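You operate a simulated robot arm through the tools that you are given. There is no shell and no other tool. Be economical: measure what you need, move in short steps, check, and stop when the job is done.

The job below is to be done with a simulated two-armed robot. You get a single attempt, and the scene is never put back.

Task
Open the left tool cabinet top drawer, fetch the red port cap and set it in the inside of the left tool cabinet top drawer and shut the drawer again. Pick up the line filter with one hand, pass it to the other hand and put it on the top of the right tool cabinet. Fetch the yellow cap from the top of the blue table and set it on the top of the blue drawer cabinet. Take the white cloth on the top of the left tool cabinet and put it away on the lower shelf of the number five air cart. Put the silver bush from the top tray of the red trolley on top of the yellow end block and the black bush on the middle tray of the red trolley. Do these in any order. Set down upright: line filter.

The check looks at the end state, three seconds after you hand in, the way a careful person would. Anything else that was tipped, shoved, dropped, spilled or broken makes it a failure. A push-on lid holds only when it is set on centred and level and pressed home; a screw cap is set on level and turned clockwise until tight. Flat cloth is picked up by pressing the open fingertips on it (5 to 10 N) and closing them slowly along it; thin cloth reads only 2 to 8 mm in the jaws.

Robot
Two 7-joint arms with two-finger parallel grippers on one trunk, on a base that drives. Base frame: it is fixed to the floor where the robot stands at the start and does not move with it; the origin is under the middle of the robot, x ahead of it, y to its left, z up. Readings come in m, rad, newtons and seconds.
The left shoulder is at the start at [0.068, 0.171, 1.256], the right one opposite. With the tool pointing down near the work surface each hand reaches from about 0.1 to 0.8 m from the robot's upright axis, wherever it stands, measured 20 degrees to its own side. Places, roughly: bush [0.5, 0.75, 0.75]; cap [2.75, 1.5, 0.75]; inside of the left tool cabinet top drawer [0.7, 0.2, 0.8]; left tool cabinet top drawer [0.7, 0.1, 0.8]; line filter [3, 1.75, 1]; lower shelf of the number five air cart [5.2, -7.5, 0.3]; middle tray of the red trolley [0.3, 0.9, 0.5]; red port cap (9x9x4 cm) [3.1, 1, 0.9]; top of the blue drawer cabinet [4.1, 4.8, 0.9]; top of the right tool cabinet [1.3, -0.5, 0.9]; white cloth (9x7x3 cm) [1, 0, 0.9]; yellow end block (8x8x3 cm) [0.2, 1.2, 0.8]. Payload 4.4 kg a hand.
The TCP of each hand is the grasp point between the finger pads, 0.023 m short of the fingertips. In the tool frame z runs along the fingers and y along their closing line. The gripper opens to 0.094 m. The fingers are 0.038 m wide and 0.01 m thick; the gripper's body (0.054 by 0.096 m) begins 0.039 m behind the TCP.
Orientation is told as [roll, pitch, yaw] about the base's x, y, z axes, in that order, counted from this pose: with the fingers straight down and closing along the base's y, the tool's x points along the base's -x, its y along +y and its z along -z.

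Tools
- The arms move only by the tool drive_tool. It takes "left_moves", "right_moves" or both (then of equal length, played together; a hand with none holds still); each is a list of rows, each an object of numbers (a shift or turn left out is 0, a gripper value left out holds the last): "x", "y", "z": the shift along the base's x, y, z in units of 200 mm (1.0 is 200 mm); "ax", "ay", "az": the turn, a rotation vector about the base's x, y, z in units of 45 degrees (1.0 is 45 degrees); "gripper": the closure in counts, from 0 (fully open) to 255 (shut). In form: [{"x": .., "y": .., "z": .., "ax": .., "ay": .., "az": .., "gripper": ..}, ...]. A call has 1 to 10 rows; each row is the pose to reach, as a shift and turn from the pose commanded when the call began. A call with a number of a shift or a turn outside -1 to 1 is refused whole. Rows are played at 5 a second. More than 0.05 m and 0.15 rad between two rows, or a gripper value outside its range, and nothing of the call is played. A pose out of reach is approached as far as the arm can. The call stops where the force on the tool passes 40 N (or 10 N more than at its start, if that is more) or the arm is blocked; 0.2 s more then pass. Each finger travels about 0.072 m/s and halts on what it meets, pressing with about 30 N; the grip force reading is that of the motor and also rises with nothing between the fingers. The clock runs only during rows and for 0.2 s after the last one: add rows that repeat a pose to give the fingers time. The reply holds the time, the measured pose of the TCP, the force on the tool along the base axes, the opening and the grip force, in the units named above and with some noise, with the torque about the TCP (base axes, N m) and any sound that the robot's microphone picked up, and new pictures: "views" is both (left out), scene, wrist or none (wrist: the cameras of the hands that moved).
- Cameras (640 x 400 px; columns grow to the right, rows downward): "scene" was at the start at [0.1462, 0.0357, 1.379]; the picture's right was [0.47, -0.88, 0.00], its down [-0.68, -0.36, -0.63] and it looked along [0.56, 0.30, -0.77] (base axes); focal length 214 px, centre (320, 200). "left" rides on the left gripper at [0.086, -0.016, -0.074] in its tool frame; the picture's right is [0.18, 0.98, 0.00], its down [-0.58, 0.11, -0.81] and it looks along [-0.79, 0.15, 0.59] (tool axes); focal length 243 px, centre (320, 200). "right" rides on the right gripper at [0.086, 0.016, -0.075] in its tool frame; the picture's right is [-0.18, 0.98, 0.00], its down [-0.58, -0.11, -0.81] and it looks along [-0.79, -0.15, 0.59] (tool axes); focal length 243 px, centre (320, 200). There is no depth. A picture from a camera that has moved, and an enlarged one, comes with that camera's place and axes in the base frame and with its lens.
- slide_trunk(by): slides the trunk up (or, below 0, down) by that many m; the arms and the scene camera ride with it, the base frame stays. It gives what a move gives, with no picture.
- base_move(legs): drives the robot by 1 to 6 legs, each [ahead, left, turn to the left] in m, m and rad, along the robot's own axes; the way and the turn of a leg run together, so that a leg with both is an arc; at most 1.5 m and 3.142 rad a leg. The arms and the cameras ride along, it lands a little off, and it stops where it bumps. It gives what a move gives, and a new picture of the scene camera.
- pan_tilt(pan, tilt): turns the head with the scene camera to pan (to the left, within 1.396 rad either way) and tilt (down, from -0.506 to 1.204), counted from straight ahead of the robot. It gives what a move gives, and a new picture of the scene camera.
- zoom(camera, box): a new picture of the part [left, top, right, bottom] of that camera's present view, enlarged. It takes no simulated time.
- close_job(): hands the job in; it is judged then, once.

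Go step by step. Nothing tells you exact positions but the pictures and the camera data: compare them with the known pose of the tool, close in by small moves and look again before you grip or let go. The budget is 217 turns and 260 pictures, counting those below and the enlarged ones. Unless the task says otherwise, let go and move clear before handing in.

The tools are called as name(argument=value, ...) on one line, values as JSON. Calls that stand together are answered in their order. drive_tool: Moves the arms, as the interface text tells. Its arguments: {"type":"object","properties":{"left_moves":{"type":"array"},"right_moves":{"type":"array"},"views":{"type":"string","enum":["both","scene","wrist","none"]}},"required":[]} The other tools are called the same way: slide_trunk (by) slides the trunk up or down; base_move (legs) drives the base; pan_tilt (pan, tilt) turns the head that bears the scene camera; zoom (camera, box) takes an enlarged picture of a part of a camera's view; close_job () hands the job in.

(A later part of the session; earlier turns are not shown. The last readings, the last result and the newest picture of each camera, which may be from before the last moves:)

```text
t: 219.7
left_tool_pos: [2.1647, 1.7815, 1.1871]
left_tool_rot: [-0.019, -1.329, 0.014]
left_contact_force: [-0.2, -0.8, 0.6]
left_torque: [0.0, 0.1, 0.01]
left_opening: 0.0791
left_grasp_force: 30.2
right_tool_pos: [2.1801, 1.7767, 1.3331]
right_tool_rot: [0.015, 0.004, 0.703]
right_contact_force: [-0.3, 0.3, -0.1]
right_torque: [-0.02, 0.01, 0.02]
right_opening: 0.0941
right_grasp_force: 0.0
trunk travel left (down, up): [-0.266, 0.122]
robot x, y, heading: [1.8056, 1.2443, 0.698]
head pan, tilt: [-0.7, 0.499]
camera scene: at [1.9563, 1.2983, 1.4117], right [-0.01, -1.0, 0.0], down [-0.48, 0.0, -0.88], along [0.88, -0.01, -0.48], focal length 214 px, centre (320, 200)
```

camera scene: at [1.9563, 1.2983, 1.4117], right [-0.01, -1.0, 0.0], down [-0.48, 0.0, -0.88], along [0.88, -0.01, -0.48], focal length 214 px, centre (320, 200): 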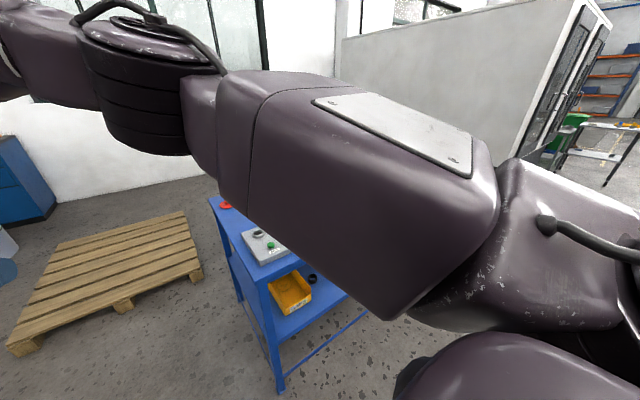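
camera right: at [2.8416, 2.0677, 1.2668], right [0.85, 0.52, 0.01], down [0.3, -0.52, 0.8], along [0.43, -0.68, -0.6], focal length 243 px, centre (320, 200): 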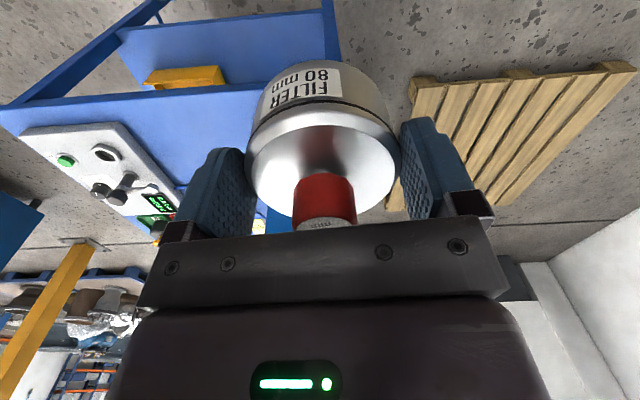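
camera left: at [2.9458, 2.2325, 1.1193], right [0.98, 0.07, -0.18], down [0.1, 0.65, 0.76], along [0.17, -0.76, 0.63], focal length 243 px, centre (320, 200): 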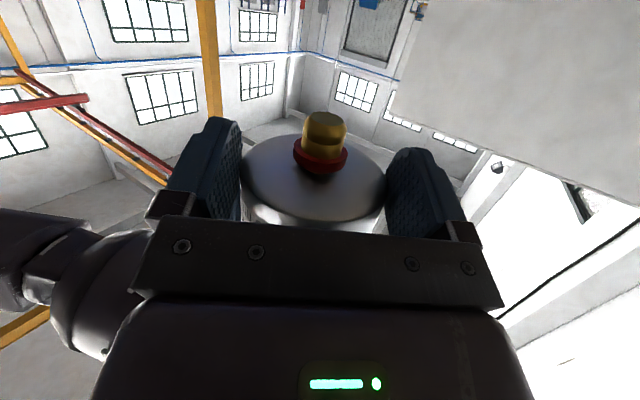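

The aisle looks clear. I'll slide right along the table, then look.

base_move(legs=[[0, 0, -0.08], [0, -0.95, 0]])

pan_tilt(pan=0.0, tilt=0.7)

```text
t: 228.8
left_tool_pos: [2.7499, 0.9667, 1.1872]
left_tool_rot: [-0.018, -1.332, -0.09]
left_contact_force: [-0.1, -0.9, 0.6]
left_torque: [0.0, 0.06, 0.0]
left_opening: 0.0791
left_grasp_force: 29.8
right_tool_pos: [2.7646, 0.9608, 1.3326]
right_tool_rot: [0.014, 0.003, 0.6]
right_contact_force: [-0.4, 0.7, -0.7]
right_torque: [0.01, -0.01, 0.02]
right_opening: 0.0938
right_grasp_force: 0.0
trunk travel left (down, up): [-0.266, 0.122]
robot x, y, heading: [2.3384, 0.4688, 0.592]
head pan, tilt: [-0.7, 0.499]
camera scene: at [2.494, 0.5061, 1.4117], right [-0.11, -0.99, 0.0], down [-0.48, 0.05, -0.88], along [0.87, -0.1, -0.48], focal length 214 px, centre (320, 200)
```

scene: 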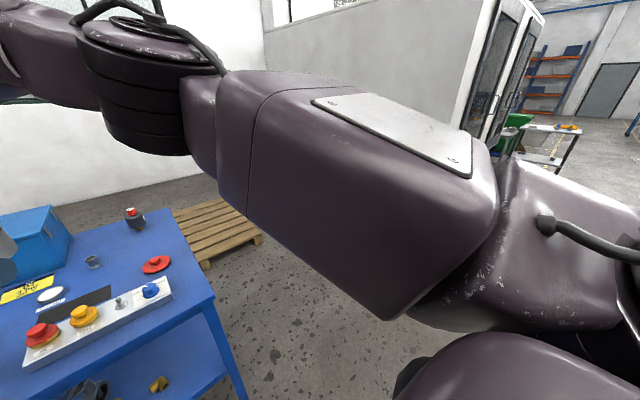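

```text
t: 229.8
left_tool_pos: [2.7491, 0.9658, 1.1861]
left_tool_rot: [-0.019, -1.331, -0.091]
left_contact_force: [0.5, -0.3, 0.2]
left_torque: [0.0, 0.06, 0.04]
left_opening: 0.079
left_grasp_force: 29.7
right_tool_pos: [2.7643, 0.9609, 1.3335]
right_tool_rot: [0.015, 0.003, 0.601]
right_contact_force: [0.9, 0.2, 0.3]
right_torque: [0.01, 0.0, -0.02]
right_opening: 0.0942
right_grasp_force: 0.1
trunk travel left (down, up): [-0.266, 0.122]
robot x, y, heading: [2.3347, 0.4698, 0.59]
head pan, tilt: [0.0, 0.7]
camera scene: at [2.4741, 0.5633, 1.394], right [0.56, -0.83, 0.0], down [-0.54, -0.36, -0.76], along [0.64, 0.43, -0.64], focal length 214 px, centre (320, 200)
```

scene: 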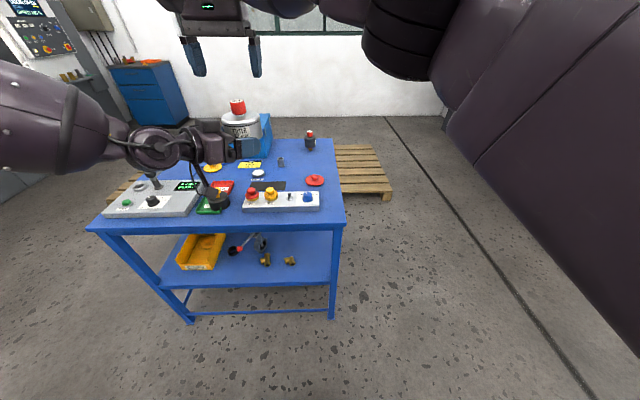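

The red port cap is at about (3.104, 1.012, 0.865). I'll move up to the table.

base_move(legs=[[0.29, 0.12, 0.02]])

zoom(camera="scene", box=[200, 130, 440, 280])

```text
t: 232.0
left_tool_pos: [2.9153, 1.243, 1.1846]
left_tool_rot: [-0.018, -1.332, -0.069]
left_contact_force: [0.2, -0.5, -5.0]
left_torque: [-0.01, 0.05, -0.04]
left_opening: 0.0791
left_grasp_force: 30.3
right_tool_pos: [2.9296, 1.2392, 1.3336]
right_tool_rot: [0.015, 0.005, 0.62]
right_contact_force: [0.0, 0.1, -0.4]
right_torque: [-0.02, -0.02, 0.0]
right_opening: 0.0941
right_grasp_force: 0.0
trunk travel left (down, up): [-0.266, 0.122]
robot x, y, heading: [2.5098, 0.7409, 0.612]
head pan, tilt: [0.0, 0.7]
camera scene: at [2.6479, 0.8349, 1.394], right [0.57, -0.82, 0.0], down [-0.53, -0.37, -0.76], along [0.63, 0.44, -0.64], focal length 214 px, centre (320, 200)
```

scene: 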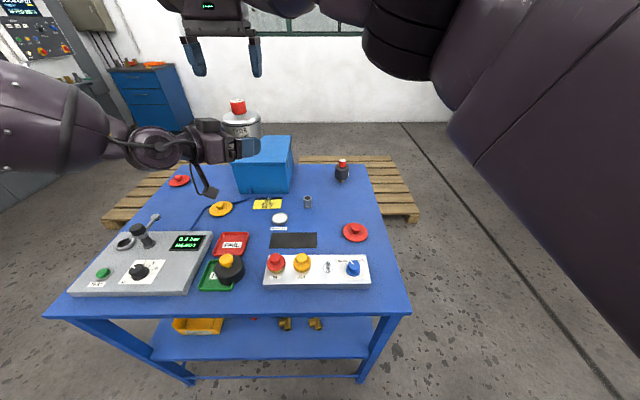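

```text
2.67 times, centred on (320, 205) of scene
camera zoom: at [2.6479, 0.8349, 1.394], right [0.57, -0.82, 0.0], down [-0.53, -0.37, -0.76], along [0.63, 0.44, -0.64], focal length 572 px, centre (320, 187)
```

zoom: 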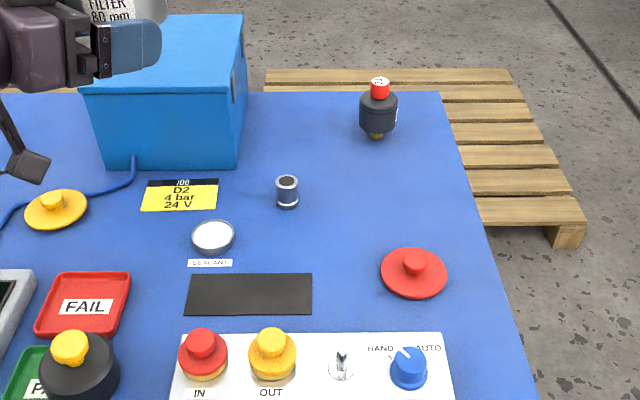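

I'll move the right hand away from above the filter and over the red cap.

drive_tool(right_moves=[{"x": 0.13, "y": -0.17}, {"x": 0.26, "y": -0.34}, {"x": 0.4, "y": -0.52}, {"x": 0.53, "y": -0.7}, {"x": 0.66, "y": -0.87}, {"x": 0.75, "y": -1.0}], views="none")

drive_tool(right_moves=[{"x": 0.05, "y": -0.07, "z": -0.2}, {"x": 0.105, "y": -0.14, "z": -0.4}, {"x": 0.105, "y": -0.14, "z": -0.6}, {"x": 0.105, "y": -0.14, "z": -0.8}, {"x": 0.105, "y": -0.14, "z": -1.0}], views="none")

drive_tool(right_moves=[{"z": -0.2}, {"z": -0.4}, {"z": -0.6}, {"z": -0.95}], views="wrist")

```text
t: 233.4
left_tool_pos: [2.9146, 1.2424, 1.1869]
left_tool_rot: [-0.017, -1.331, -0.073]
left_contact_force: [-0.3, -0.3, -4.4]
left_torque: [-0.03, 0.1, 0.02]
left_opening: 0.079
left_grasp_force: 29.8
right_tool_pos: [3.0794, 1.0324, 1.3341]
right_tool_rot: [0.014, 0.005, 0.619]
right_contact_force: [0.1, 0.4, 1.0]
right_torque: [0.0, 0.02, 0.0]
right_opening: 0.0938
right_grasp_force: 0.1
trunk travel left (down, up): [-0.266, 0.122]
robot x, y, heading: [2.5105, 0.7371, 0.613]
head pan, tilt: [0.0, 0.7]
```

```text
t: 234.6
left_tool_pos: [2.9154, 1.2423, 1.1857]
left_tool_rot: [-0.022, -1.33, -0.068]
left_contact_force: [0.5, 0.4, -3.4]
left_torque: [0.01, 0.07, -0.02]
left_opening: 0.0791
left_grasp_force: 30.1
right_tool_pos: [3.1, 1.01, 1.1336]
right_tool_rot: [0.014, 0.003, 0.621]
right_contact_force: [-0.4, 0.2, -0.5]
right_torque: [-0.02, 0.01, 0.03]
right_opening: 0.094
right_grasp_force: 0.1
trunk travel left (down, up): [-0.266, 0.122]
robot x, y, heading: [2.5152, 0.7412, 0.611]
head pan, tilt: [0.0, 0.7]
```

```text
refused: row 4 steps farther than a row can; nothing moved
```

drive_tool(right_moves=[{"z": -0.22, "gripper": 90}, {"z": -0.44}, {"z": -0.66}, {"z": -0.86}, {"z": -0.96}], views="wrist")

```text
t: 235.8
left_tool_pos: [2.9151, 1.2433, 1.1867]
left_tool_rot: [-0.019, -1.332, -0.069]
left_contact_force: [0.3, -0.7, -4.0]
left_torque: [0.02, 0.08, -0.01]
left_opening: 0.0791
left_grasp_force: 30.4
right_tool_pos: [3.1009, 1.008, 0.9421]
right_tool_rot: [0.012, 0.004, 0.62]
right_contact_force: [-0.3, 0.1, 0.3]
right_torque: [0.05, 0.0, 0.0]
right_opening: 0.0606
right_grasp_force: 0.0
trunk travel left (down, up): [-0.266, 0.122]
robot x, y, heading: [2.5175, 0.7371, 0.613]
head pan, tilt: [0.0, 0.7]
camera right: at [3.0224, 0.9702, 1.0146], right [-0.42, 0.91, 0.01], down [0.55, 0.24, 0.8], along [0.72, 0.35, -0.6], focal length 243 px, centre (320, 200)
```

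right: 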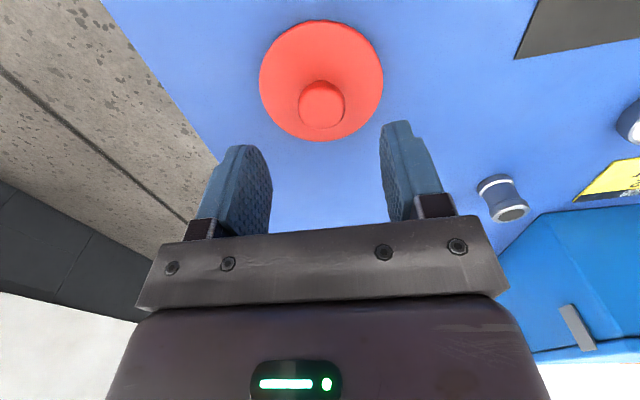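

Centred on the knob. I'll descend and grip.

drive_tool(right_moves=[{"x": -0.03, "z": -0.12}, {"x": -0.03, "z": -0.22}, {"x": -0.03, "z": -0.26}, {"x": -0.03, "z": -0.26, "gripper": 180}, {"x": -0.03, "z": -0.26, "gripper": 230}, {"x": -0.03, "z": -0.26, "gripper": 230}, {"x": -0.03, "z": -0.26, "gripper": 230}], views="wrist")

```text
t: 237.4
left_tool_pos: [2.916, 1.2429, 1.1857]
left_tool_rot: [-0.019, -1.333, -0.067]
left_contact_force: [-0.3, 0.1, -4.1]
left_torque: [0.01, 0.08, -0.01]
left_opening: 0.079
left_grasp_force: 29.7
right_tool_pos: [3.0958, 1.0102, 0.889]
right_tool_rot: [0.013, 0.005, 0.619]
right_contact_force: [-0.4, 0.4, -0.5]
right_torque: [0.02, 0.04, -0.01]
right_opening: 0.0284
right_grasp_force: 30.2
trunk travel left (down, up): [-0.266, 0.122]
robot x, y, heading: [2.5119, 0.7408, 0.61]
head pan, tilt: [0.0, 0.7]
camera right: at [3.0161, 0.9713, 0.9635], right [-0.42, 0.91, 0.01], down [0.54, 0.24, 0.8], along [0.72, 0.35, -0.6], focal length 243 px, centre (320, 200)
```

right: 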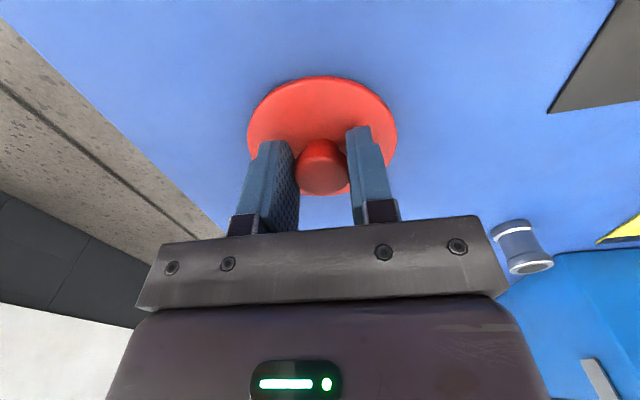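

Gripped at 28 mm. I'll lift, then drive round the cabinets' right end to their front, looking as I go.

drive_tool(right_moves=[{"z": 0.2}, {"z": 0.4}, {"z": 0.6}, {"z": 0.8}, {"x": -0.12, "y": -0.1, "z": 0.95}, {"x": -0.28, "y": -0.2, "z": 1.0}, {"x": -0.45, "y": -0.3, "z": 1.0}], views="wrist")

base_move(legs=[[-0.5, 0, 0], [0, -1.2, 0], [0, 0, -1.57]])

```text
t: 239.0
left_tool_pos: [2.9147, 1.241, 1.1874]
left_tool_rot: [-0.017, -1.332, -0.072]
left_contact_force: [0.2, -0.4, -5.0]
left_torque: [0.01, 0.13, 0.03]
left_opening: 0.0792
left_grasp_force: 30.4
right_tool_pos: [3.0045, 0.9489, 1.089]
right_tool_rot: [0.013, 0.002, 0.62]
right_contact_force: [0.3, -0.4, -0.3]
right_torque: [-0.02, -0.02, 0.01]
right_opening: 0.0284
right_grasp_force: 30.4
trunk travel left (down, up): [-0.266, 0.122]
robot x, y, heading: [2.5136, 0.7383, 0.613]
head pan, tilt: [0.0, 0.7]
camera right: at [2.9248, 0.9105, 1.1642], right [-0.42, 0.91, 0.01], down [0.54, 0.24, 0.8], along [0.73, 0.35, -0.6], focal length 243 px, centre (320, 200)
```

right: 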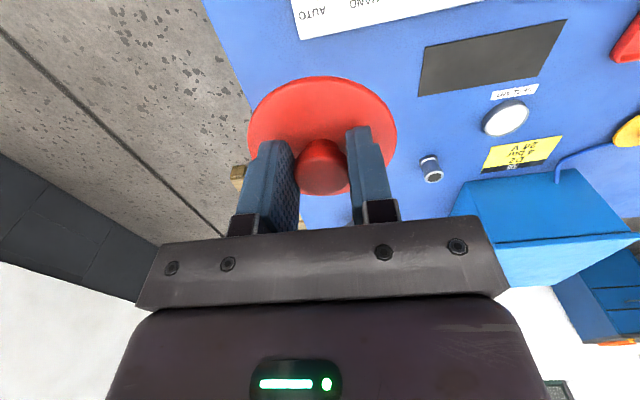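

```text
t: 256.0
left_tool_pos: [3.3245, -0.9071, 1.1862]
left_tool_rot: [-0.019, -1.33, -1.613]
left_contact_force: [-0.4, -0.2, -3.7]
left_torque: [0.13, 0.0, 0.04]
left_opening: 0.0791
left_grasp_force: 30.1
right_tool_pos: [3.0339, -1.0057, 1.0895]
right_tool_rot: [0.015, 0.002, -0.923]
right_contact_force: [-0.2, 0.3, -0.8]
right_torque: [-0.02, 0.05, 0.02]
right_opening: 0.028
right_grasp_force: 30.0
trunk travel left (down, up): [-0.266, 0.122]
robot x, y, heading: [2.8129, -0.5158, -0.937]
head pan, tilt: [0.0, 0.7]
camera scene: at [2.9082, -0.6521, 1.394], right [-0.8, -0.6, 0.0], down [-0.38, 0.52, -0.76], along [0.46, -0.61, -0.64], focal length 214 px, centre (320, 200)
```

scene: 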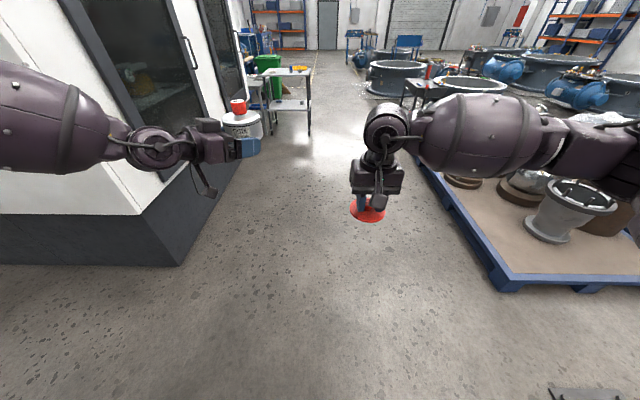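

A column stands near the cabinets' right end, so I'll pass it facing the cabinet end. First I raise trunk and hands for clearance, then turn about.

slide_trunk(by=0.12)

drive_tool(right_moves=[{"z": 0.15}, {"z": 0.3}, {"z": 0.45}, {"z": 0.6}], views="none")

base_move(legs=[[0, 0, 3.115]])

```text
t: 257.5
left_tool_pos: [3.3212, -0.9006, 1.3244]
left_tool_rot: [0.076, -1.354, -1.705]
left_contact_force: [-0.1, 0.1, -4.0]
left_torque: [0.1, 0.01, 0.04]
left_opening: 0.0789
left_grasp_force: 29.8
right_tool_pos: [3.0345, -1.0041, 1.2088]
right_tool_rot: [0.014, 0.003, -0.923]
right_contact_force: [0.4, -0.4, -0.8]
right_torque: [-0.04, -0.02, -0.02]
right_opening: 0.028
right_grasp_force: 29.7
trunk travel left (down, up): [-0.386, 0.002]
robot x, y, heading: [2.8141, -0.5211, -0.93]
head pan, tilt: [0.0, 0.7]
```

```text
t: 258.5
left_tool_pos: [3.3219, -0.9007, 1.3262]
left_tool_rot: [0.076, -1.357, -1.706]
left_contact_force: [0.1, 0.1, -4.2]
left_torque: [0.09, -0.02, -0.01]
left_opening: 0.079
left_grasp_force: 30.0
right_tool_pos: [3.0349, -1.0038, 1.3292]
right_tool_rot: [0.012, 0.005, -0.922]
right_contact_force: [-0.4, 1.1, 0.4]
right_torque: [-0.01, 0.01, 0.03]
right_opening: 0.0281
right_grasp_force: 29.9
trunk travel left (down, up): [-0.386, 0.002]
robot x, y, heading: [2.8129, -0.5155, -0.928]
head pan, tilt: [0.0, 0.7]
```

```text
t: 266.4
left_tool_pos: [2.2846, -0.1588, 1.3254]
left_tool_rot: [0.078, -1.356, 1.48]
left_contact_force: [-0.4, 0.0, -5.1]
left_torque: [-0.09, 0.0, 0.01]
left_opening: 0.0791
left_grasp_force: 29.9
right_tool_pos: [2.5656, -0.0437, 1.3276]
right_tool_rot: [0.013, 0.004, 2.261]
right_contact_force: [-0.1, 0.3, -0.6]
right_torque: [0.01, 0.0, 0.01]
right_opening: 0.028
right_grasp_force: 30.1
trunk travel left (down, up): [-0.386, 0.002]
robot x, y, heading: [2.8098, -0.5214, 2.253]
head pan, tilt: [0.0, 0.7]
camera scene: at [2.7192, -0.4075, 1.5161], right [0.78, 0.63, 0.0], down [0.41, -0.5, -0.76], along [-0.48, 0.59, -0.64], focal length 214 px, centre (320, 200)
```

scene: 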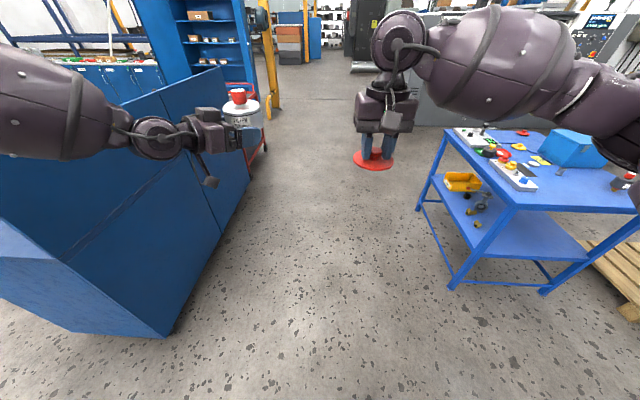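

The gap by that column is too tight. I'll go back by the known left route, passing the trolley sideways with the arms above it.

base_move(legs=[[0, 0, -0.047], [1.3, 0, 0], [1.3, 0, 0], [0.9, 0, 0], [0, 0, -3.14]])

```text
t: 291.1
left_tool_pos: [1.3038, 1.9586, 1.3248]
left_tool_rot: [0.076, -1.356, -1.749]
left_contact_force: [-0.1, 0.7, -3.9]
left_torque: [0.1, -0.04, -0.01]
left_opening: 0.0788
left_grasp_force: 30.3
right_tool_pos: [1.0126, 1.8685, 1.3287]
right_tool_rot: [0.013, 0.005, -0.963]
right_contact_force: [-0.8, -1.1, -0.7]
right_torque: [0.02, -0.03, 0.0]
right_opening: 0.0281
right_grasp_force: 29.8
trunk travel left (down, up): [-0.386, 0.002]
robot x, y, heading: [0.8111, 2.3583, -0.973]
head pan, tilt: [0.0, 0.7]
camera scene: at [0.888, 2.2431, 1.5161], right [-0.83, -0.56, 0.0], down [-0.36, 0.53, -0.76], along [0.43, -0.63, -0.64], focal length 214 px, centre (320, 200)
```

scene: 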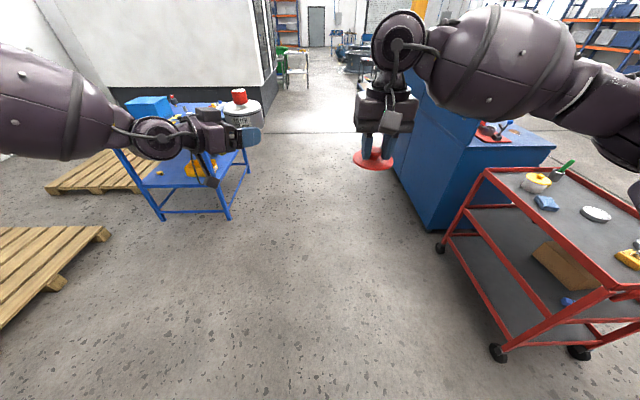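

I'm aligned beside the trolley's end. I'll centre in the gap and strafe right past it.

base_move(legs=[[0, 0, 0.037], [-0.13, 0, 0], [0, -1.2, 0], [0, -1.2, 0]])

```text
t: 313.6
left_tool_pos: [-0.7177, 0.6535, 1.3245]
left_tool_rot: [0.076, -1.355, -1.733]
left_contact_force: [-0.2, -0.1, -4.3]
left_torque: [0.1, -0.03, 0.01]
left_opening: 0.0789
left_grasp_force: 30.2
right_tool_pos: [-1.006, 0.5585, 1.3281]
right_tool_rot: [0.015, 0.003, -0.951]
right_contact_force: [-0.4, 0.1, -0.2]
right_torque: [-0.03, 0.02, 0.01]
right_opening: 0.028
right_grasp_force: 30.1
trunk travel left (down, up): [-0.386, 0.002]
robot x, y, heading: [-1.2184, 1.0546, -0.965]
head pan, tilt: [0.0, 0.7]
camera scene: at [-1.1365, 0.9333, 1.5161], right [-0.82, -0.57, 0.0], down [-0.37, 0.53, -0.76], along [0.44, -0.63, -0.64], focal length 214 px, centre (320, 200)
```

scene: 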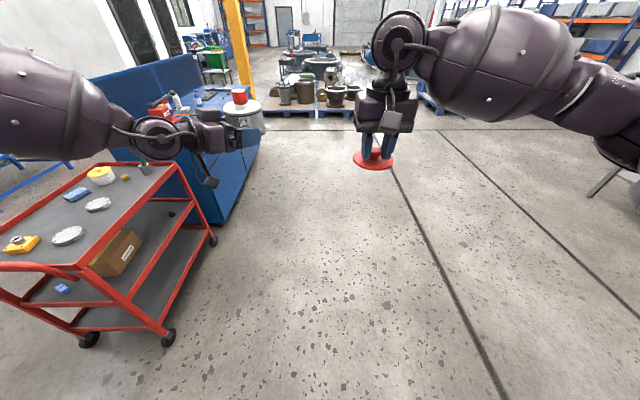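

I'm clear of the trolley. I'll go forward to in front of the right cabinet and turn to face it.

base_move(legs=[[1.3, 0, 0], [1.3, 0, 0], [0, 0, 1.59]])

zoom(camera="scene", box=[120, 60, 520, 310])

```text
t: 330.3
left_tool_pos: [0.6816, -0.5951, 1.324]
left_tool_rot: [0.075, -1.356, -0.153]
left_contact_force: [0.5, -0.8, -5.0]
left_torque: [0.01, 0.07, 0.03]
left_opening: 0.0785
left_grasp_force: 30.0
right_tool_pos: [0.779, -0.8841, 1.3286]
right_tool_rot: [0.014, 0.004, 0.626]
right_contact_force: [0.5, -0.1, -0.8]
right_torque: [-0.02, 0.0, -0.01]
right_opening: 0.0278
right_grasp_force: 29.8
trunk travel left (down, up): [-0.386, 0.002]
robot x, y, heading: [0.2891, -1.0999, 0.62]
head pan, tilt: [0.0, 0.7]
camera scene: at [0.4047, -1.0159, 1.5161], right [0.58, -0.82, 0.0], down [-0.53, -0.37, -0.76], along [0.62, 0.44, -0.64], focal length 214 px, centre (320, 200)
```

scene: 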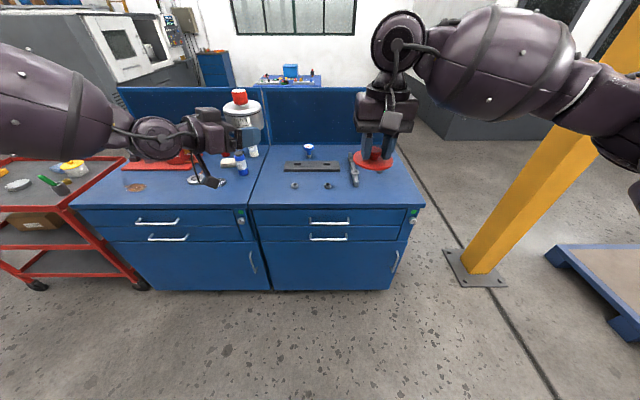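

```text
1.60 times, centred on (320, 185) of scene
camera zoom: at [0.4047, -1.0159, 1.5161], right [0.58, -0.82, 0.0], down [-0.53, -0.37, -0.76], along [0.62, 0.44, -0.64], focal length 343 px, centre (320, 224)
```

zoom: 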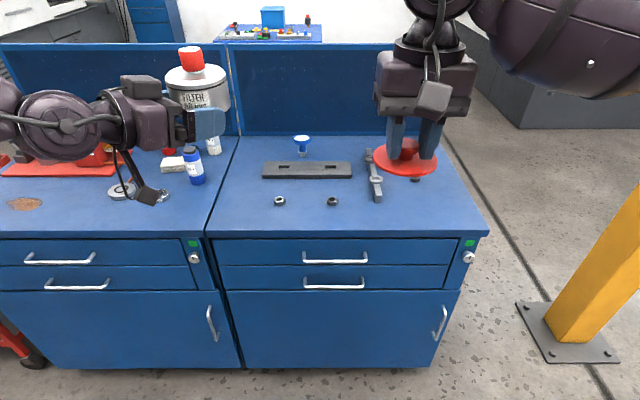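

I have a good view: cabinet top at z of about 0.90, front edge about 0.82 m ahead. I'll yaw the left tool to point straight ahead so its camera stays outside the edge when I set the filter down.

drive_tool(left_moves=[{"x": -0.05, "y": 0.07, "az": 0.16}, {"x": -0.1, "y": 0.14, "az": 0.32}, {"x": -0.15, "y": 0.2, "az": 0.48}, {"x": -0.2, "y": 0.28, "az": 0.64}, {"x": -0.25, "y": 0.35, "az": 0.8}, {"x": -0.29, "y": 0.4, "az": 0.97}], views="none")

slide_trunk(by=-0.25)

base_move(legs=[[0.05, 0, 0]])

```text
t: 331.7
left_tool_pos: [0.6252, -0.5169, 1.325]
left_tool_rot: [0.078, -1.355, 0.607]
left_contact_force: [0.7, 0.7, -4.8]
left_torque: [-0.07, 0.04, -0.01]
left_opening: 0.0785
left_grasp_force: 30.5
right_tool_pos: [0.7796, -0.8845, 1.3275]
right_tool_rot: [0.013, 0.002, 0.626]
right_contact_force: [-0.1, 0.0, -1.9]
right_torque: [-0.03, 0.01, -0.02]
right_opening: 0.0277
right_grasp_force: 30.2
trunk travel left (down, up): [-0.386, 0.002]
robot x, y, heading: [0.2894, -1.0984, 0.615]
head pan, tilt: [0.0, 0.7]
```

```text
t: 334.2
left_tool_pos: [0.6232, -0.5174, 1.0762]
left_tool_rot: [0.078, -1.358, 0.605]
left_contact_force: [-1.1, -0.3, -4.8]
left_torque: [-0.06, 0.11, -0.01]
left_opening: 0.0786
left_grasp_force: 29.9
right_tool_pos: [0.7786, -0.8856, 1.0796]
right_tool_rot: [0.014, 0.0, 0.627]
right_contact_force: [0.0, -0.4, 0.0]
right_torque: [0.02, 0.01, 0.0]
right_opening: 0.0278
right_grasp_force: 30.2
trunk travel left (down, up): [-0.136, 0.252]
robot x, y, heading: [0.2905, -1.1019, 0.617]
head pan, tilt: [0.0, 0.7]
```

```text
t: 335.2
left_tool_pos: [0.6659, -0.4876, 1.0738]
left_tool_rot: [0.075, -1.354, 0.606]
left_contact_force: [0.6, 0.0, -5.2]
left_torque: [-0.06, 0.06, 0.03]
left_opening: 0.0787
left_grasp_force: 29.6
right_tool_pos: [0.82, -0.8561, 1.0777]
right_tool_rot: [0.014, 0.002, 0.625]
right_contact_force: [0.6, 0.1, 0.0]
right_torque: [-0.01, 0.0, 0.02]
right_opening: 0.0276
right_grasp_force: 30.1
trunk travel left (down, up): [-0.136, 0.252]
robot x, y, heading: [0.3277, -1.0759, 0.615]
head pan, tilt: [0.0, 0.7]
camera scene: at [0.5548, -0.9096, 1.2496], right [0.58, -0.82, 0.0], down [-0.53, -0.37, -0.76], along [0.62, 0.44, -0.64], focal length 214 px, centre (320, 200)
```

scene: 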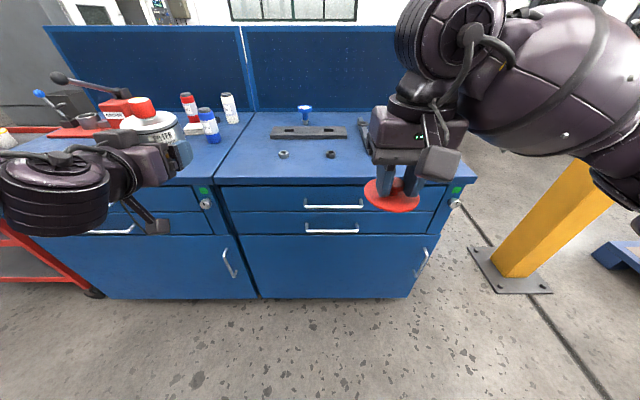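

I'll drive so that the filter comes over the front left of the right cabinet top, then look.

base_move(legs=[[0.21, -0.085, 0]])

zoom(camera="scene", box=[60, 60, 380, 260])

zoom(camera="left", box=[0, 0, 640, 400])

```text
t: 336.9
left_tool_pos: [0.8883, -0.4345, 1.0751]
left_tool_rot: [0.077, -1.355, 0.605]
left_contact_force: [-0.3, 0.5, -4.2]
left_torque: [-0.07, 0.09, 0.02]
left_opening: 0.0786
left_grasp_force: 30.5
right_tool_pos: [1.0435, -0.8033, 1.078]
right_tool_rot: [0.014, 0.003, 0.626]
right_contact_force: [0.2, 0.6, -1.0]
right_torque: [0.0, -0.02, 0.01]
right_opening: 0.0277
right_grasp_force: 29.9
trunk travel left (down, up): [-0.136, 0.252]
robot x, y, heading: [0.5531, -1.0194, 0.611]
head pan, tilt: [0.0, 0.7]
camera scene: at [0.7771, -0.8566, 1.2497], right [0.58, -0.82, 0.0], down [-0.53, -0.37, -0.76], along [0.62, 0.44, -0.64], focal length 214 px, centre (320, 200)
```

scene: 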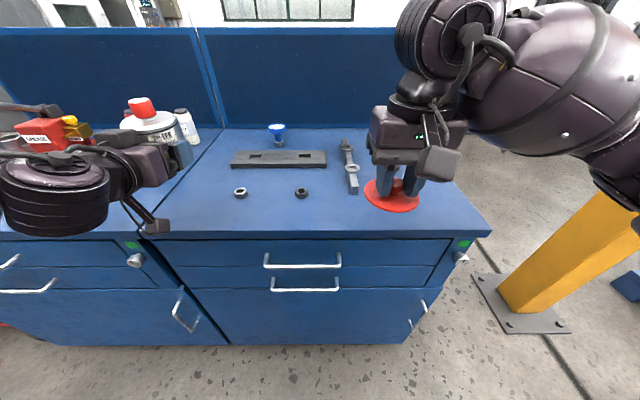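

```text
2.00 times, centred on (220, 160) of scene
camera zoom: at [0.7771, -0.8566, 1.2497], right [0.58, -0.82, 0.0], down [-0.53, -0.37, -0.76], along [0.62, 0.44, -0.64], focal length 429 px, centre (520, 280)
```

zoom: 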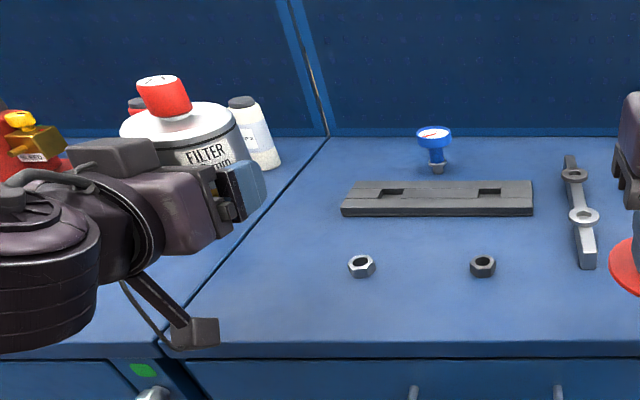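

```text
1.00 times, centred on (320, 200) of left (not enlarged: the box is as wide or as high as the picture)
camera zoom: at [0.8263, -0.5046, 1.0052], right [-0.65, 0.74, -0.16], down [-0.58, -0.34, 0.74], along [0.49, 0.58, 0.65], focal length 243 px, centre (320, 200)
```

zoom: 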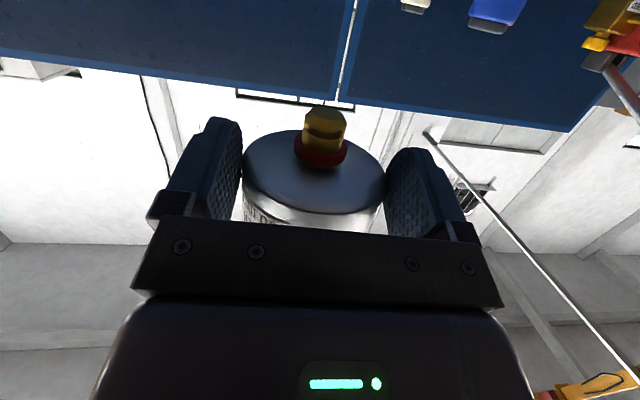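

The filter's drop point is just right of the seam, near the front edge. I'll shift 1.2 cm further in and 2 cm right while lowering.

drive_tool(left_moves=[{"x": 0.05, "y": -0.02, "z": -0.15}, {"x": 0.105, "y": -0.04, "z": -0.3}, {"x": 0.105, "y": -0.04, "z": -0.45}, {"x": 0.105, "y": -0.04, "z": -0.6}], views="wrist")

zoom(camera="scene", box=[60, 100, 380, 300])

```text
t: 337.9
left_tool_pos: [0.9105, -0.444, 0.9533]
left_tool_rot: [0.073, -1.352, 0.609]
left_contact_force: [-0.8, 0.2, -3.5]
left_torque: [-0.06, 0.08, 0.03]
left_opening: 0.0786
left_grasp_force: 30.0
right_tool_pos: [1.0437, -0.8027, 1.077]
right_tool_rot: [0.014, 0.006, 0.626]
right_contact_force: [0.0, -0.1, -0.7]
right_torque: [0.0, -0.02, -0.01]
right_opening: 0.0278
right_grasp_force: 29.4
trunk travel left (down, up): [-0.136, 0.252]
robot x, y, heading: [0.5514, -1.0164, 0.616]
head pan, tilt: [0.0, 0.7]
camera left: at [0.8475, -0.5126, 0.8835], right [-0.65, 0.74, -0.16], down [-0.58, -0.34, 0.74], along [0.49, 0.58, 0.65], focal length 243 px, centre (320, 200)
```

left: 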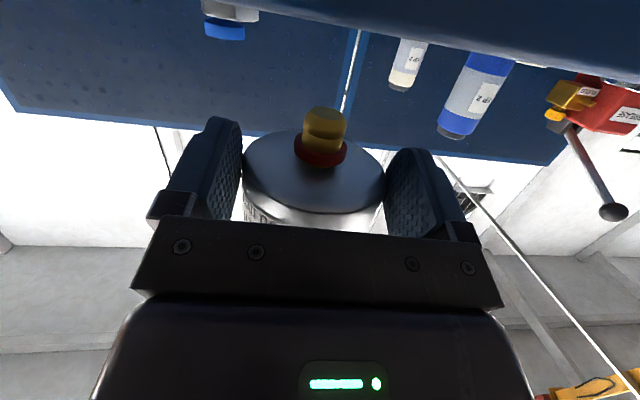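

```text
2.00 times, centred on (220, 200) of scene
camera zoom: at [0.7774, -0.856, 1.2493], right [0.58, -0.82, 0.0], down [-0.53, -0.37, -0.76], along [0.62, 0.44, -0.64], focal length 429 px, centre (520, 200)
```

zoom: 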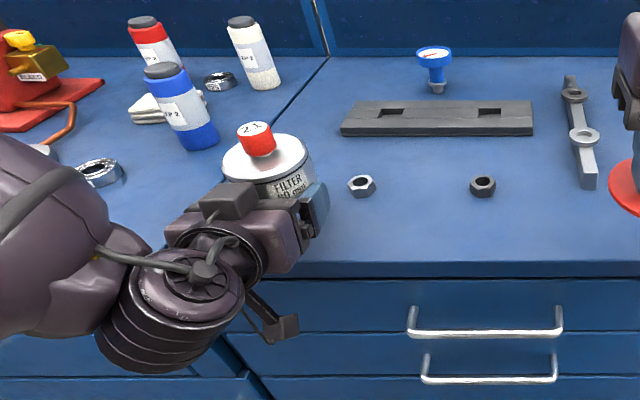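

I'll lower slowly to contact.

drive_tool(left_moves=[{"z": -0.04}, {"z": -0.075}, {"z": -0.1}, {"z": -0.12}, {"z": -0.135}, {"z": -0.15}], views="wrist")

```text
t: 339.3
left_tool_pos: [0.9094, -0.4427, 0.9245]
left_tool_rot: [0.077, -1.355, 0.605]
left_contact_force: [-0.1, 0.4, -5.4]
left_torque: [-0.12, 0.11, -0.01]
left_opening: 0.0788
left_grasp_force: 30.6
right_tool_pos: [1.042, -0.8027, 1.0771]
right_tool_rot: [0.015, 0.004, 0.627]
right_contact_force: [-0.2, 0.4, 0.0]
right_torque: [0.01, -0.01, 0.02]
right_opening: 0.0277
right_grasp_force: 30.2
trunk travel left (down, up): [-0.136, 0.252]
robot x, y, heading: [0.5543, -1.0116, 0.614]
head pan, tilt: [0.0, 0.7]
camera left: at [0.8472, -0.5122, 0.8552], right [-0.65, 0.74, -0.16], down [-0.58, -0.34, 0.74], along [0.49, 0.58, 0.65], focal length 243 px, centre (320, 200)
```

left: 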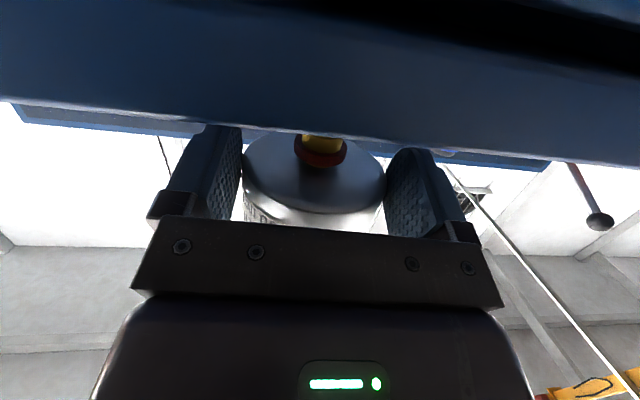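

No contact yet; I continue gently.

drive_tool(left_moves=[{"z": -0.015}, {"z": -0.03}, {"z": -0.045}, {"z": -0.06}], views="none")

zoom(camera="scene", box=[140, 140, 300, 240])

```text
t: 340.3
left_tool_pos: [0.9084, -0.4433, 0.916]
left_tool_rot: [0.073, -1.361, 0.607]
left_contact_force: [-1.0, 2.2, 8.2]
left_torque: [0.05, -0.09, 0.02]
left_opening: 0.0789
left_grasp_force: 30.1
right_tool_pos: [1.0406, -0.8041, 1.0797]
right_tool_rot: [0.012, 0.0, 0.626]
right_contact_force: [-0.2, -0.1, -0.7]
right_torque: [0.0, 0.01, -0.04]
right_opening: 0.0279
right_grasp_force: 29.9
trunk travel left (down, up): [-0.136, 0.252]
robot x, y, heading: [0.5503, -1.0158, 0.618]
head pan, tilt: [0.0, 0.7]
```

```text
4.00 times, centred on (220, 190) of scene
camera zoom: at [0.7757, -0.8574, 1.2504], right [0.58, -0.82, 0.0], down [-0.53, -0.37, -0.77], along [0.62, 0.44, -0.64], focal length 858 px, centre (720, 240)
```

zoom: 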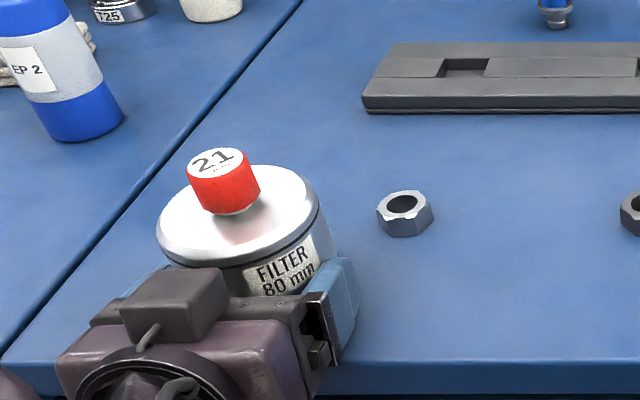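

The filter is resting upright. I'll open the left hand.

drive_tool(left_moves=[{"gripper": 60}, {"gripper": 40}, {"gripper": 20}, {"gripper": 0}, {"gripper": 0}], views="wrist")

zoom(camera="scene", box=[140, 140, 300, 240])

```text
t: 341.5
left_tool_pos: [0.9058, -0.4431, 0.9141]
left_tool_rot: [0.074, -1.36, 0.612]
left_contact_force: [-9.2, 12.5, 17.7]
left_torque: [-0.13, -0.6, 0.36]
left_opening: 0.0871
left_grasp_force: 0.1
right_tool_pos: [1.0404, -0.8043, 1.08]
right_tool_rot: [0.012, -0.001, 0.626]
right_contact_force: [0.4, 1.1, -0.2]
right_torque: [0.05, 0.01, 0.01]
right_opening: 0.028
right_grasp_force: 30.1
trunk travel left (down, up): [-0.136, 0.252]
robot x, y, heading: [0.5532, -1.0174, 0.615]
head pan, tilt: [0.0, 0.7]
camera left: at [0.8458, -0.512, 0.8443], right [-0.65, 0.74, -0.16], down [-0.58, -0.34, 0.74], along [0.49, 0.58, 0.65], focal length 243 px, centre (320, 200)
```

left: 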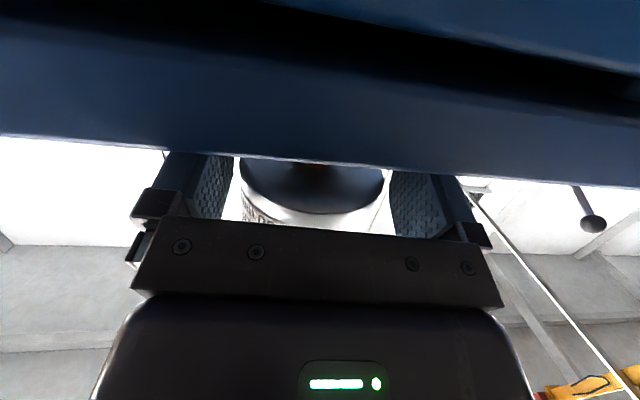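

```text
4.00 times, centred on (220, 190) of scene
camera zoom: at [0.7745, -0.8569, 1.2504], right [0.58, -0.82, 0.0], down [-0.52, -0.37, -0.77], along [0.62, 0.44, -0.64], focal length 858 px, centre (720, 240)
```

zoom: 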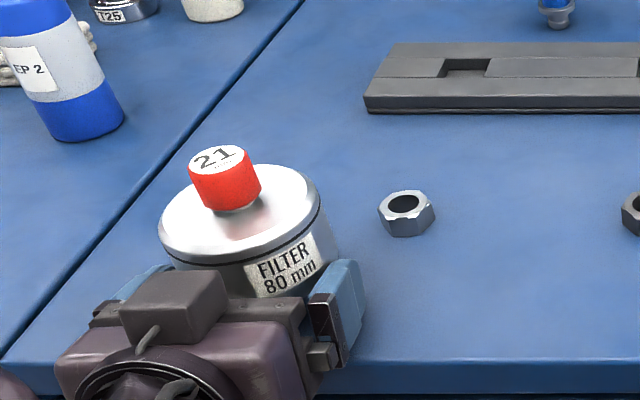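

The fingertips rub the top slightly. I'll lift 5 mm to finish opening, then check.

drive_tool(left_moves=[{"z": 0.015, "gripper": 0}, {"z": 0.03}, {"z": 0.03}], views="wrist")

zoom(camera="scene", box=[140, 140, 300, 240])

```text
t: 342.3
left_tool_pos: [0.9091, -0.4447, 0.9185]
left_tool_rot: [0.073, -1.353, 0.606]
left_contact_force: [-0.7, -0.3, 0.3]
left_torque: [0.0, 0.01, -0.01]
left_opening: 0.0942
left_grasp_force: 0.1
right_tool_pos: [1.0415, -0.8046, 1.0794]
right_tool_rot: [0.015, 0.003, 0.626]
right_contact_force: [0.5, -0.6, 0.0]
right_torque: [-0.01, -0.03, 0.0]
right_opening: 0.0279
right_grasp_force: 29.7
trunk travel left (down, up): [-0.136, 0.252]
robot x, y, heading: [0.5501, -1.0184, 0.614]
head pan, tilt: [0.0, 0.7]
camera left: at [0.8465, -0.5136, 0.8481], right [-0.65, 0.74, -0.16], down [-0.58, -0.34, 0.74], along [0.5, 0.58, 0.65], focal length 243 px, centre (320, 200)
```

left: 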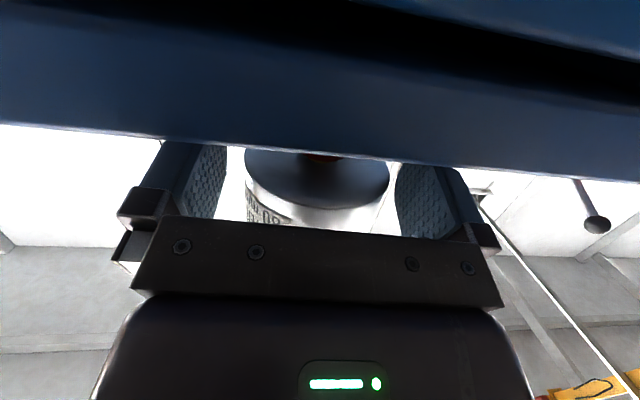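

```text
4.00 times, centred on (220, 190) of scene
camera zoom: at [0.7765, -0.857, 1.2497], right [0.58, -0.82, 0.0], down [-0.53, -0.37, -0.77], along [0.62, 0.44, -0.64], focal length 858 px, centre (720, 240)
```

zoom: 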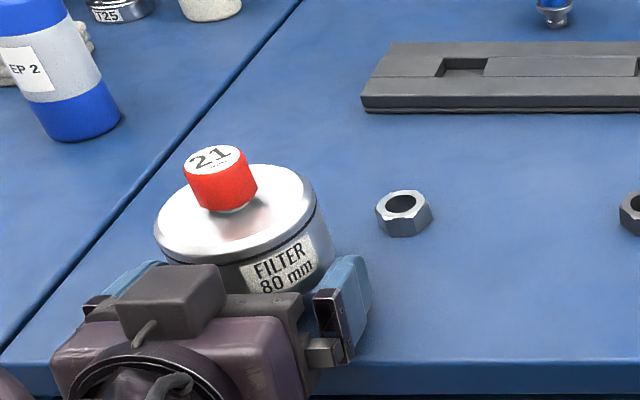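

Free. I'll withdraw straight back.

drive_tool(left_moves=[{"x": -0.1, "y": -0.081}, {"x": -0.23, "y": -0.186}, {"x": -0.37, "y": -0.3}, {"x": -0.52, "y": -0.42}, {"x": -0.67, "y": -0.54, "z": 0.05}], views="scene")

zoom(camera="scene", box=[140, 140, 300, 240])

```text
t: 343.5
left_tool_pos: [0.8274, -0.5098, 0.9164]
left_tool_rot: [0.075, -1.356, 0.604]
left_contact_force: [0.3, 0.5, 0.8]
left_torque: [0.0, 0.02, 0.01]
left_opening: 0.0942
left_grasp_force: 0.1
left hand out of reach, approached as far as the arm can: row 4, 5
right_tool_pos: [1.0419, -0.804, 1.0787]
right_tool_rot: [0.014, 0.002, 0.627]
right_contact_force: [0.1, 0.0, 0.4]
right_torque: [0.02, 0.01, 0.0]
right_opening: 0.0278
right_grasp_force: 29.9
trunk travel left (down, up): [-0.136, 0.252]
robot x, y, heading: [0.5506, -1.0189, 0.615]
head pan, tilt: [0.0, 0.7]
camera scene: at [0.7764, -0.857, 1.2499], right [0.58, -0.82, 0.0], down [-0.53, -0.37, -0.76], along [0.62, 0.44, -0.64], focal length 214 px, centre (320, 200)
```

scene: 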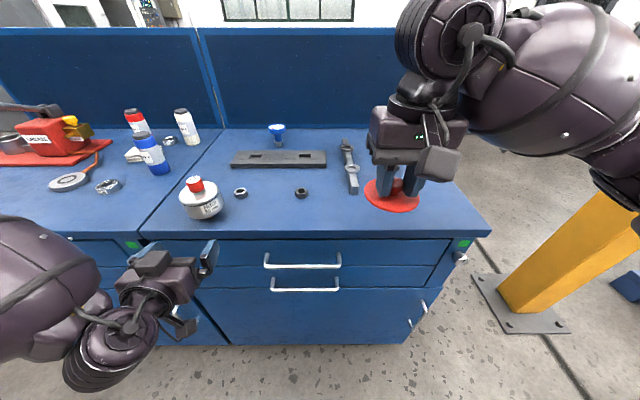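

```text
4.00 times, centred on (220, 190) of scene
camera zoom: at [0.7764, -0.857, 1.2499], right [0.58, -0.82, 0.0], down [-0.53, -0.37, -0.76], along [0.62, 0.44, -0.64], focal length 858 px, centre (720, 240)
```

zoom: 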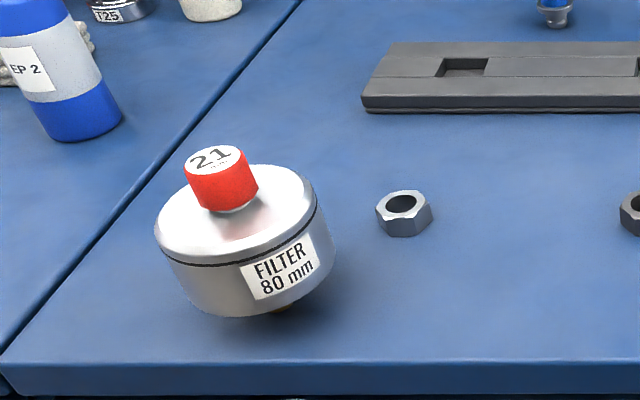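

The filter stands upright on the right cabinet. Next the drawer: its top handle is near (0.53, 0.015, 0.797). I'll back off and shift left while rolling the left gripper so it can close on the bar.

base_move(legs=[[-0.25, 0, 0.02], [0, 0.58, 0]])

drive_tool(left_moves=[{"z": 0.05, "ax": 0.126, "ay": 0.102, "az": -0.036}, {"z": 0.1, "ax": 0.253, "ay": 0.205, "az": -0.072}, {"z": 0.15, "ax": 0.379, "ay": 0.307, "az": -0.108}, {"z": 0.15, "ax": 0.506, "ay": 0.41, "az": -0.144}, {"z": 0.15, "ax": 0.632, "ay": 0.512, "az": -0.18}, {"z": 0.15, "ax": 0.7587, "ay": 0.6146, "az": -0.2155}], views="none")

drive_tool(left_moves=[{"ax": 0.126, "ay": 0.102, "az": -0.036}, {"ax": 0.253, "ay": 0.205, "az": -0.072}, {"ax": 0.379, "ay": 0.307, "az": -0.108}, {"ax": 0.506, "ay": 0.41, "az": -0.144}, {"ax": 0.632, "ay": 0.512, "az": -0.18}, {"ax": 0.7587, "ay": 0.6146, "az": -0.2155}], views="both")

```text
t: 350.5
left_tool_pos: [0.2702, -0.1884, 0.9171]
left_tool_rot: [0.078, -1.355, 0.627]
left_contact_force: [-1.1, 0.1, -0.2]
left_torque: [0.01, 0.0, 0.0]
left_opening: 0.0942
left_grasp_force: 0.0
right_tool_pos: [0.49, -0.4786, 1.0784]
right_tool_rot: [0.013, 0.004, 0.648]
right_contact_force: [0.0, -0.5, -0.7]
right_torque: [0.01, -0.01, -0.02]
right_opening: 0.0278
right_grasp_force: 30.1
trunk travel left (down, up): [-0.136, 0.252]
robot x, y, heading: [0.0031, -0.7036, 0.64]
head pan, tilt: [0.0, 0.7]
camera scene: at [0.2263, -0.5381, 1.2498], right [0.59, -0.8, 0.0], down [-0.52, -0.38, -0.76], along [0.61, 0.45, -0.64], focal length 214 px, centre (320, 200)
```

scene: 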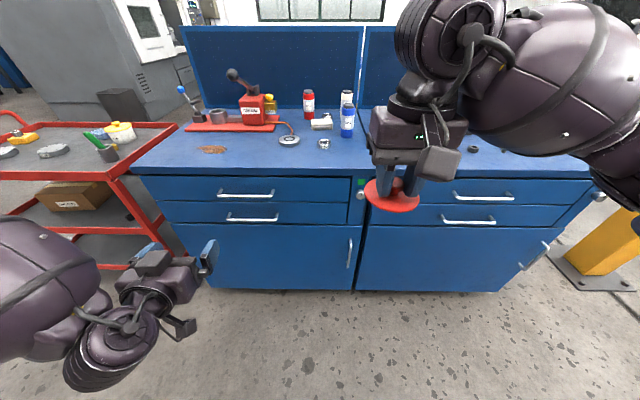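

```text
t: 351.9
left_tool_pos: [0.2759, -0.1729, 0.945]
left_tool_rot: [1.284, -0.81, -0.659]
left_contact_force: [0.6, 1.2, 0.3]
left_torque: [-0.02, -0.03, 0.01]
left_opening: 0.0939
left_grasp_force: 0.0
left hand out of reach, approached as far as the arm can: row 2, 3, 4, 5, 6
right_tool_pos: [0.4909, -0.4795, 1.0787]
right_tool_rot: [0.013, 0.002, 0.649]
right_contact_force: [0.8, 0.5, -0.3]
right_torque: [0.04, -0.06, -0.01]
right_opening: 0.0277
right_grasp_force: 29.9
trunk travel left (down, up): [-0.136, 0.252]
robot x, y, heading: [0.0063, -0.7029, 0.637]
head pan, tilt: [0.0, 0.7]
```

```text
t: 353.3
left_tool_pos: [0.276, -0.1736, 0.9443]
left_tool_rot: [1.382, -0.052, -0.883]
left_contact_force: [-0.8, 0.3, 0.6]
left_torque: [0.01, 0.0, -0.01]
left_opening: 0.0939
left_grasp_force: 0.0
right_tool_pos: [0.4907, -0.4797, 1.0788]
right_tool_rot: [0.014, 0.003, 0.646]
right_contact_force: [0.1, 0.1, -1.0]
right_torque: [-0.02, 0.02, 0.0]
right_opening: 0.0278
right_grasp_force: 30.0
trunk travel left (down, up): [-0.136, 0.252]
robot x, y, heading: [0.0068, -0.7014, 0.634]
head pan, tilt: [0.0, 0.7]
camera scene: at [0.2265, -0.5383, 1.2498], right [0.59, -0.8, 0.0], down [-0.52, -0.38, -0.76], along [0.61, 0.46, -0.64], focal length 214 px, centre (320, 200)
camera left: at [0.1618, -0.1556, 0.9369], right [0.0, 0.3, 0.95], down [-0.23, -0.93, 0.29], along [0.97, -0.22, 0.07], focal length 243 px, centre (320, 200)
```

scene: 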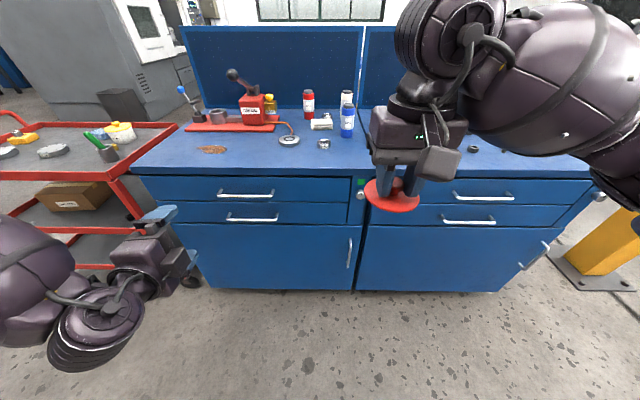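
left: 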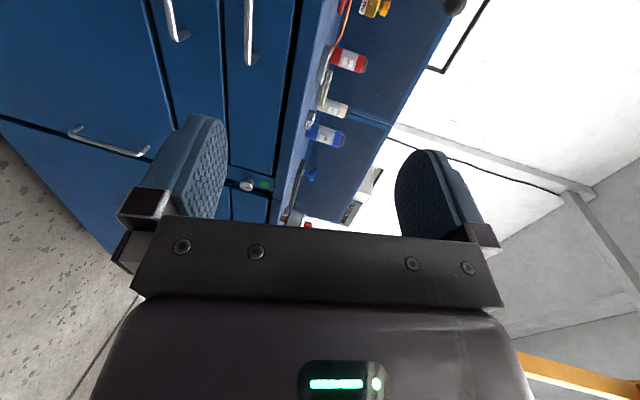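

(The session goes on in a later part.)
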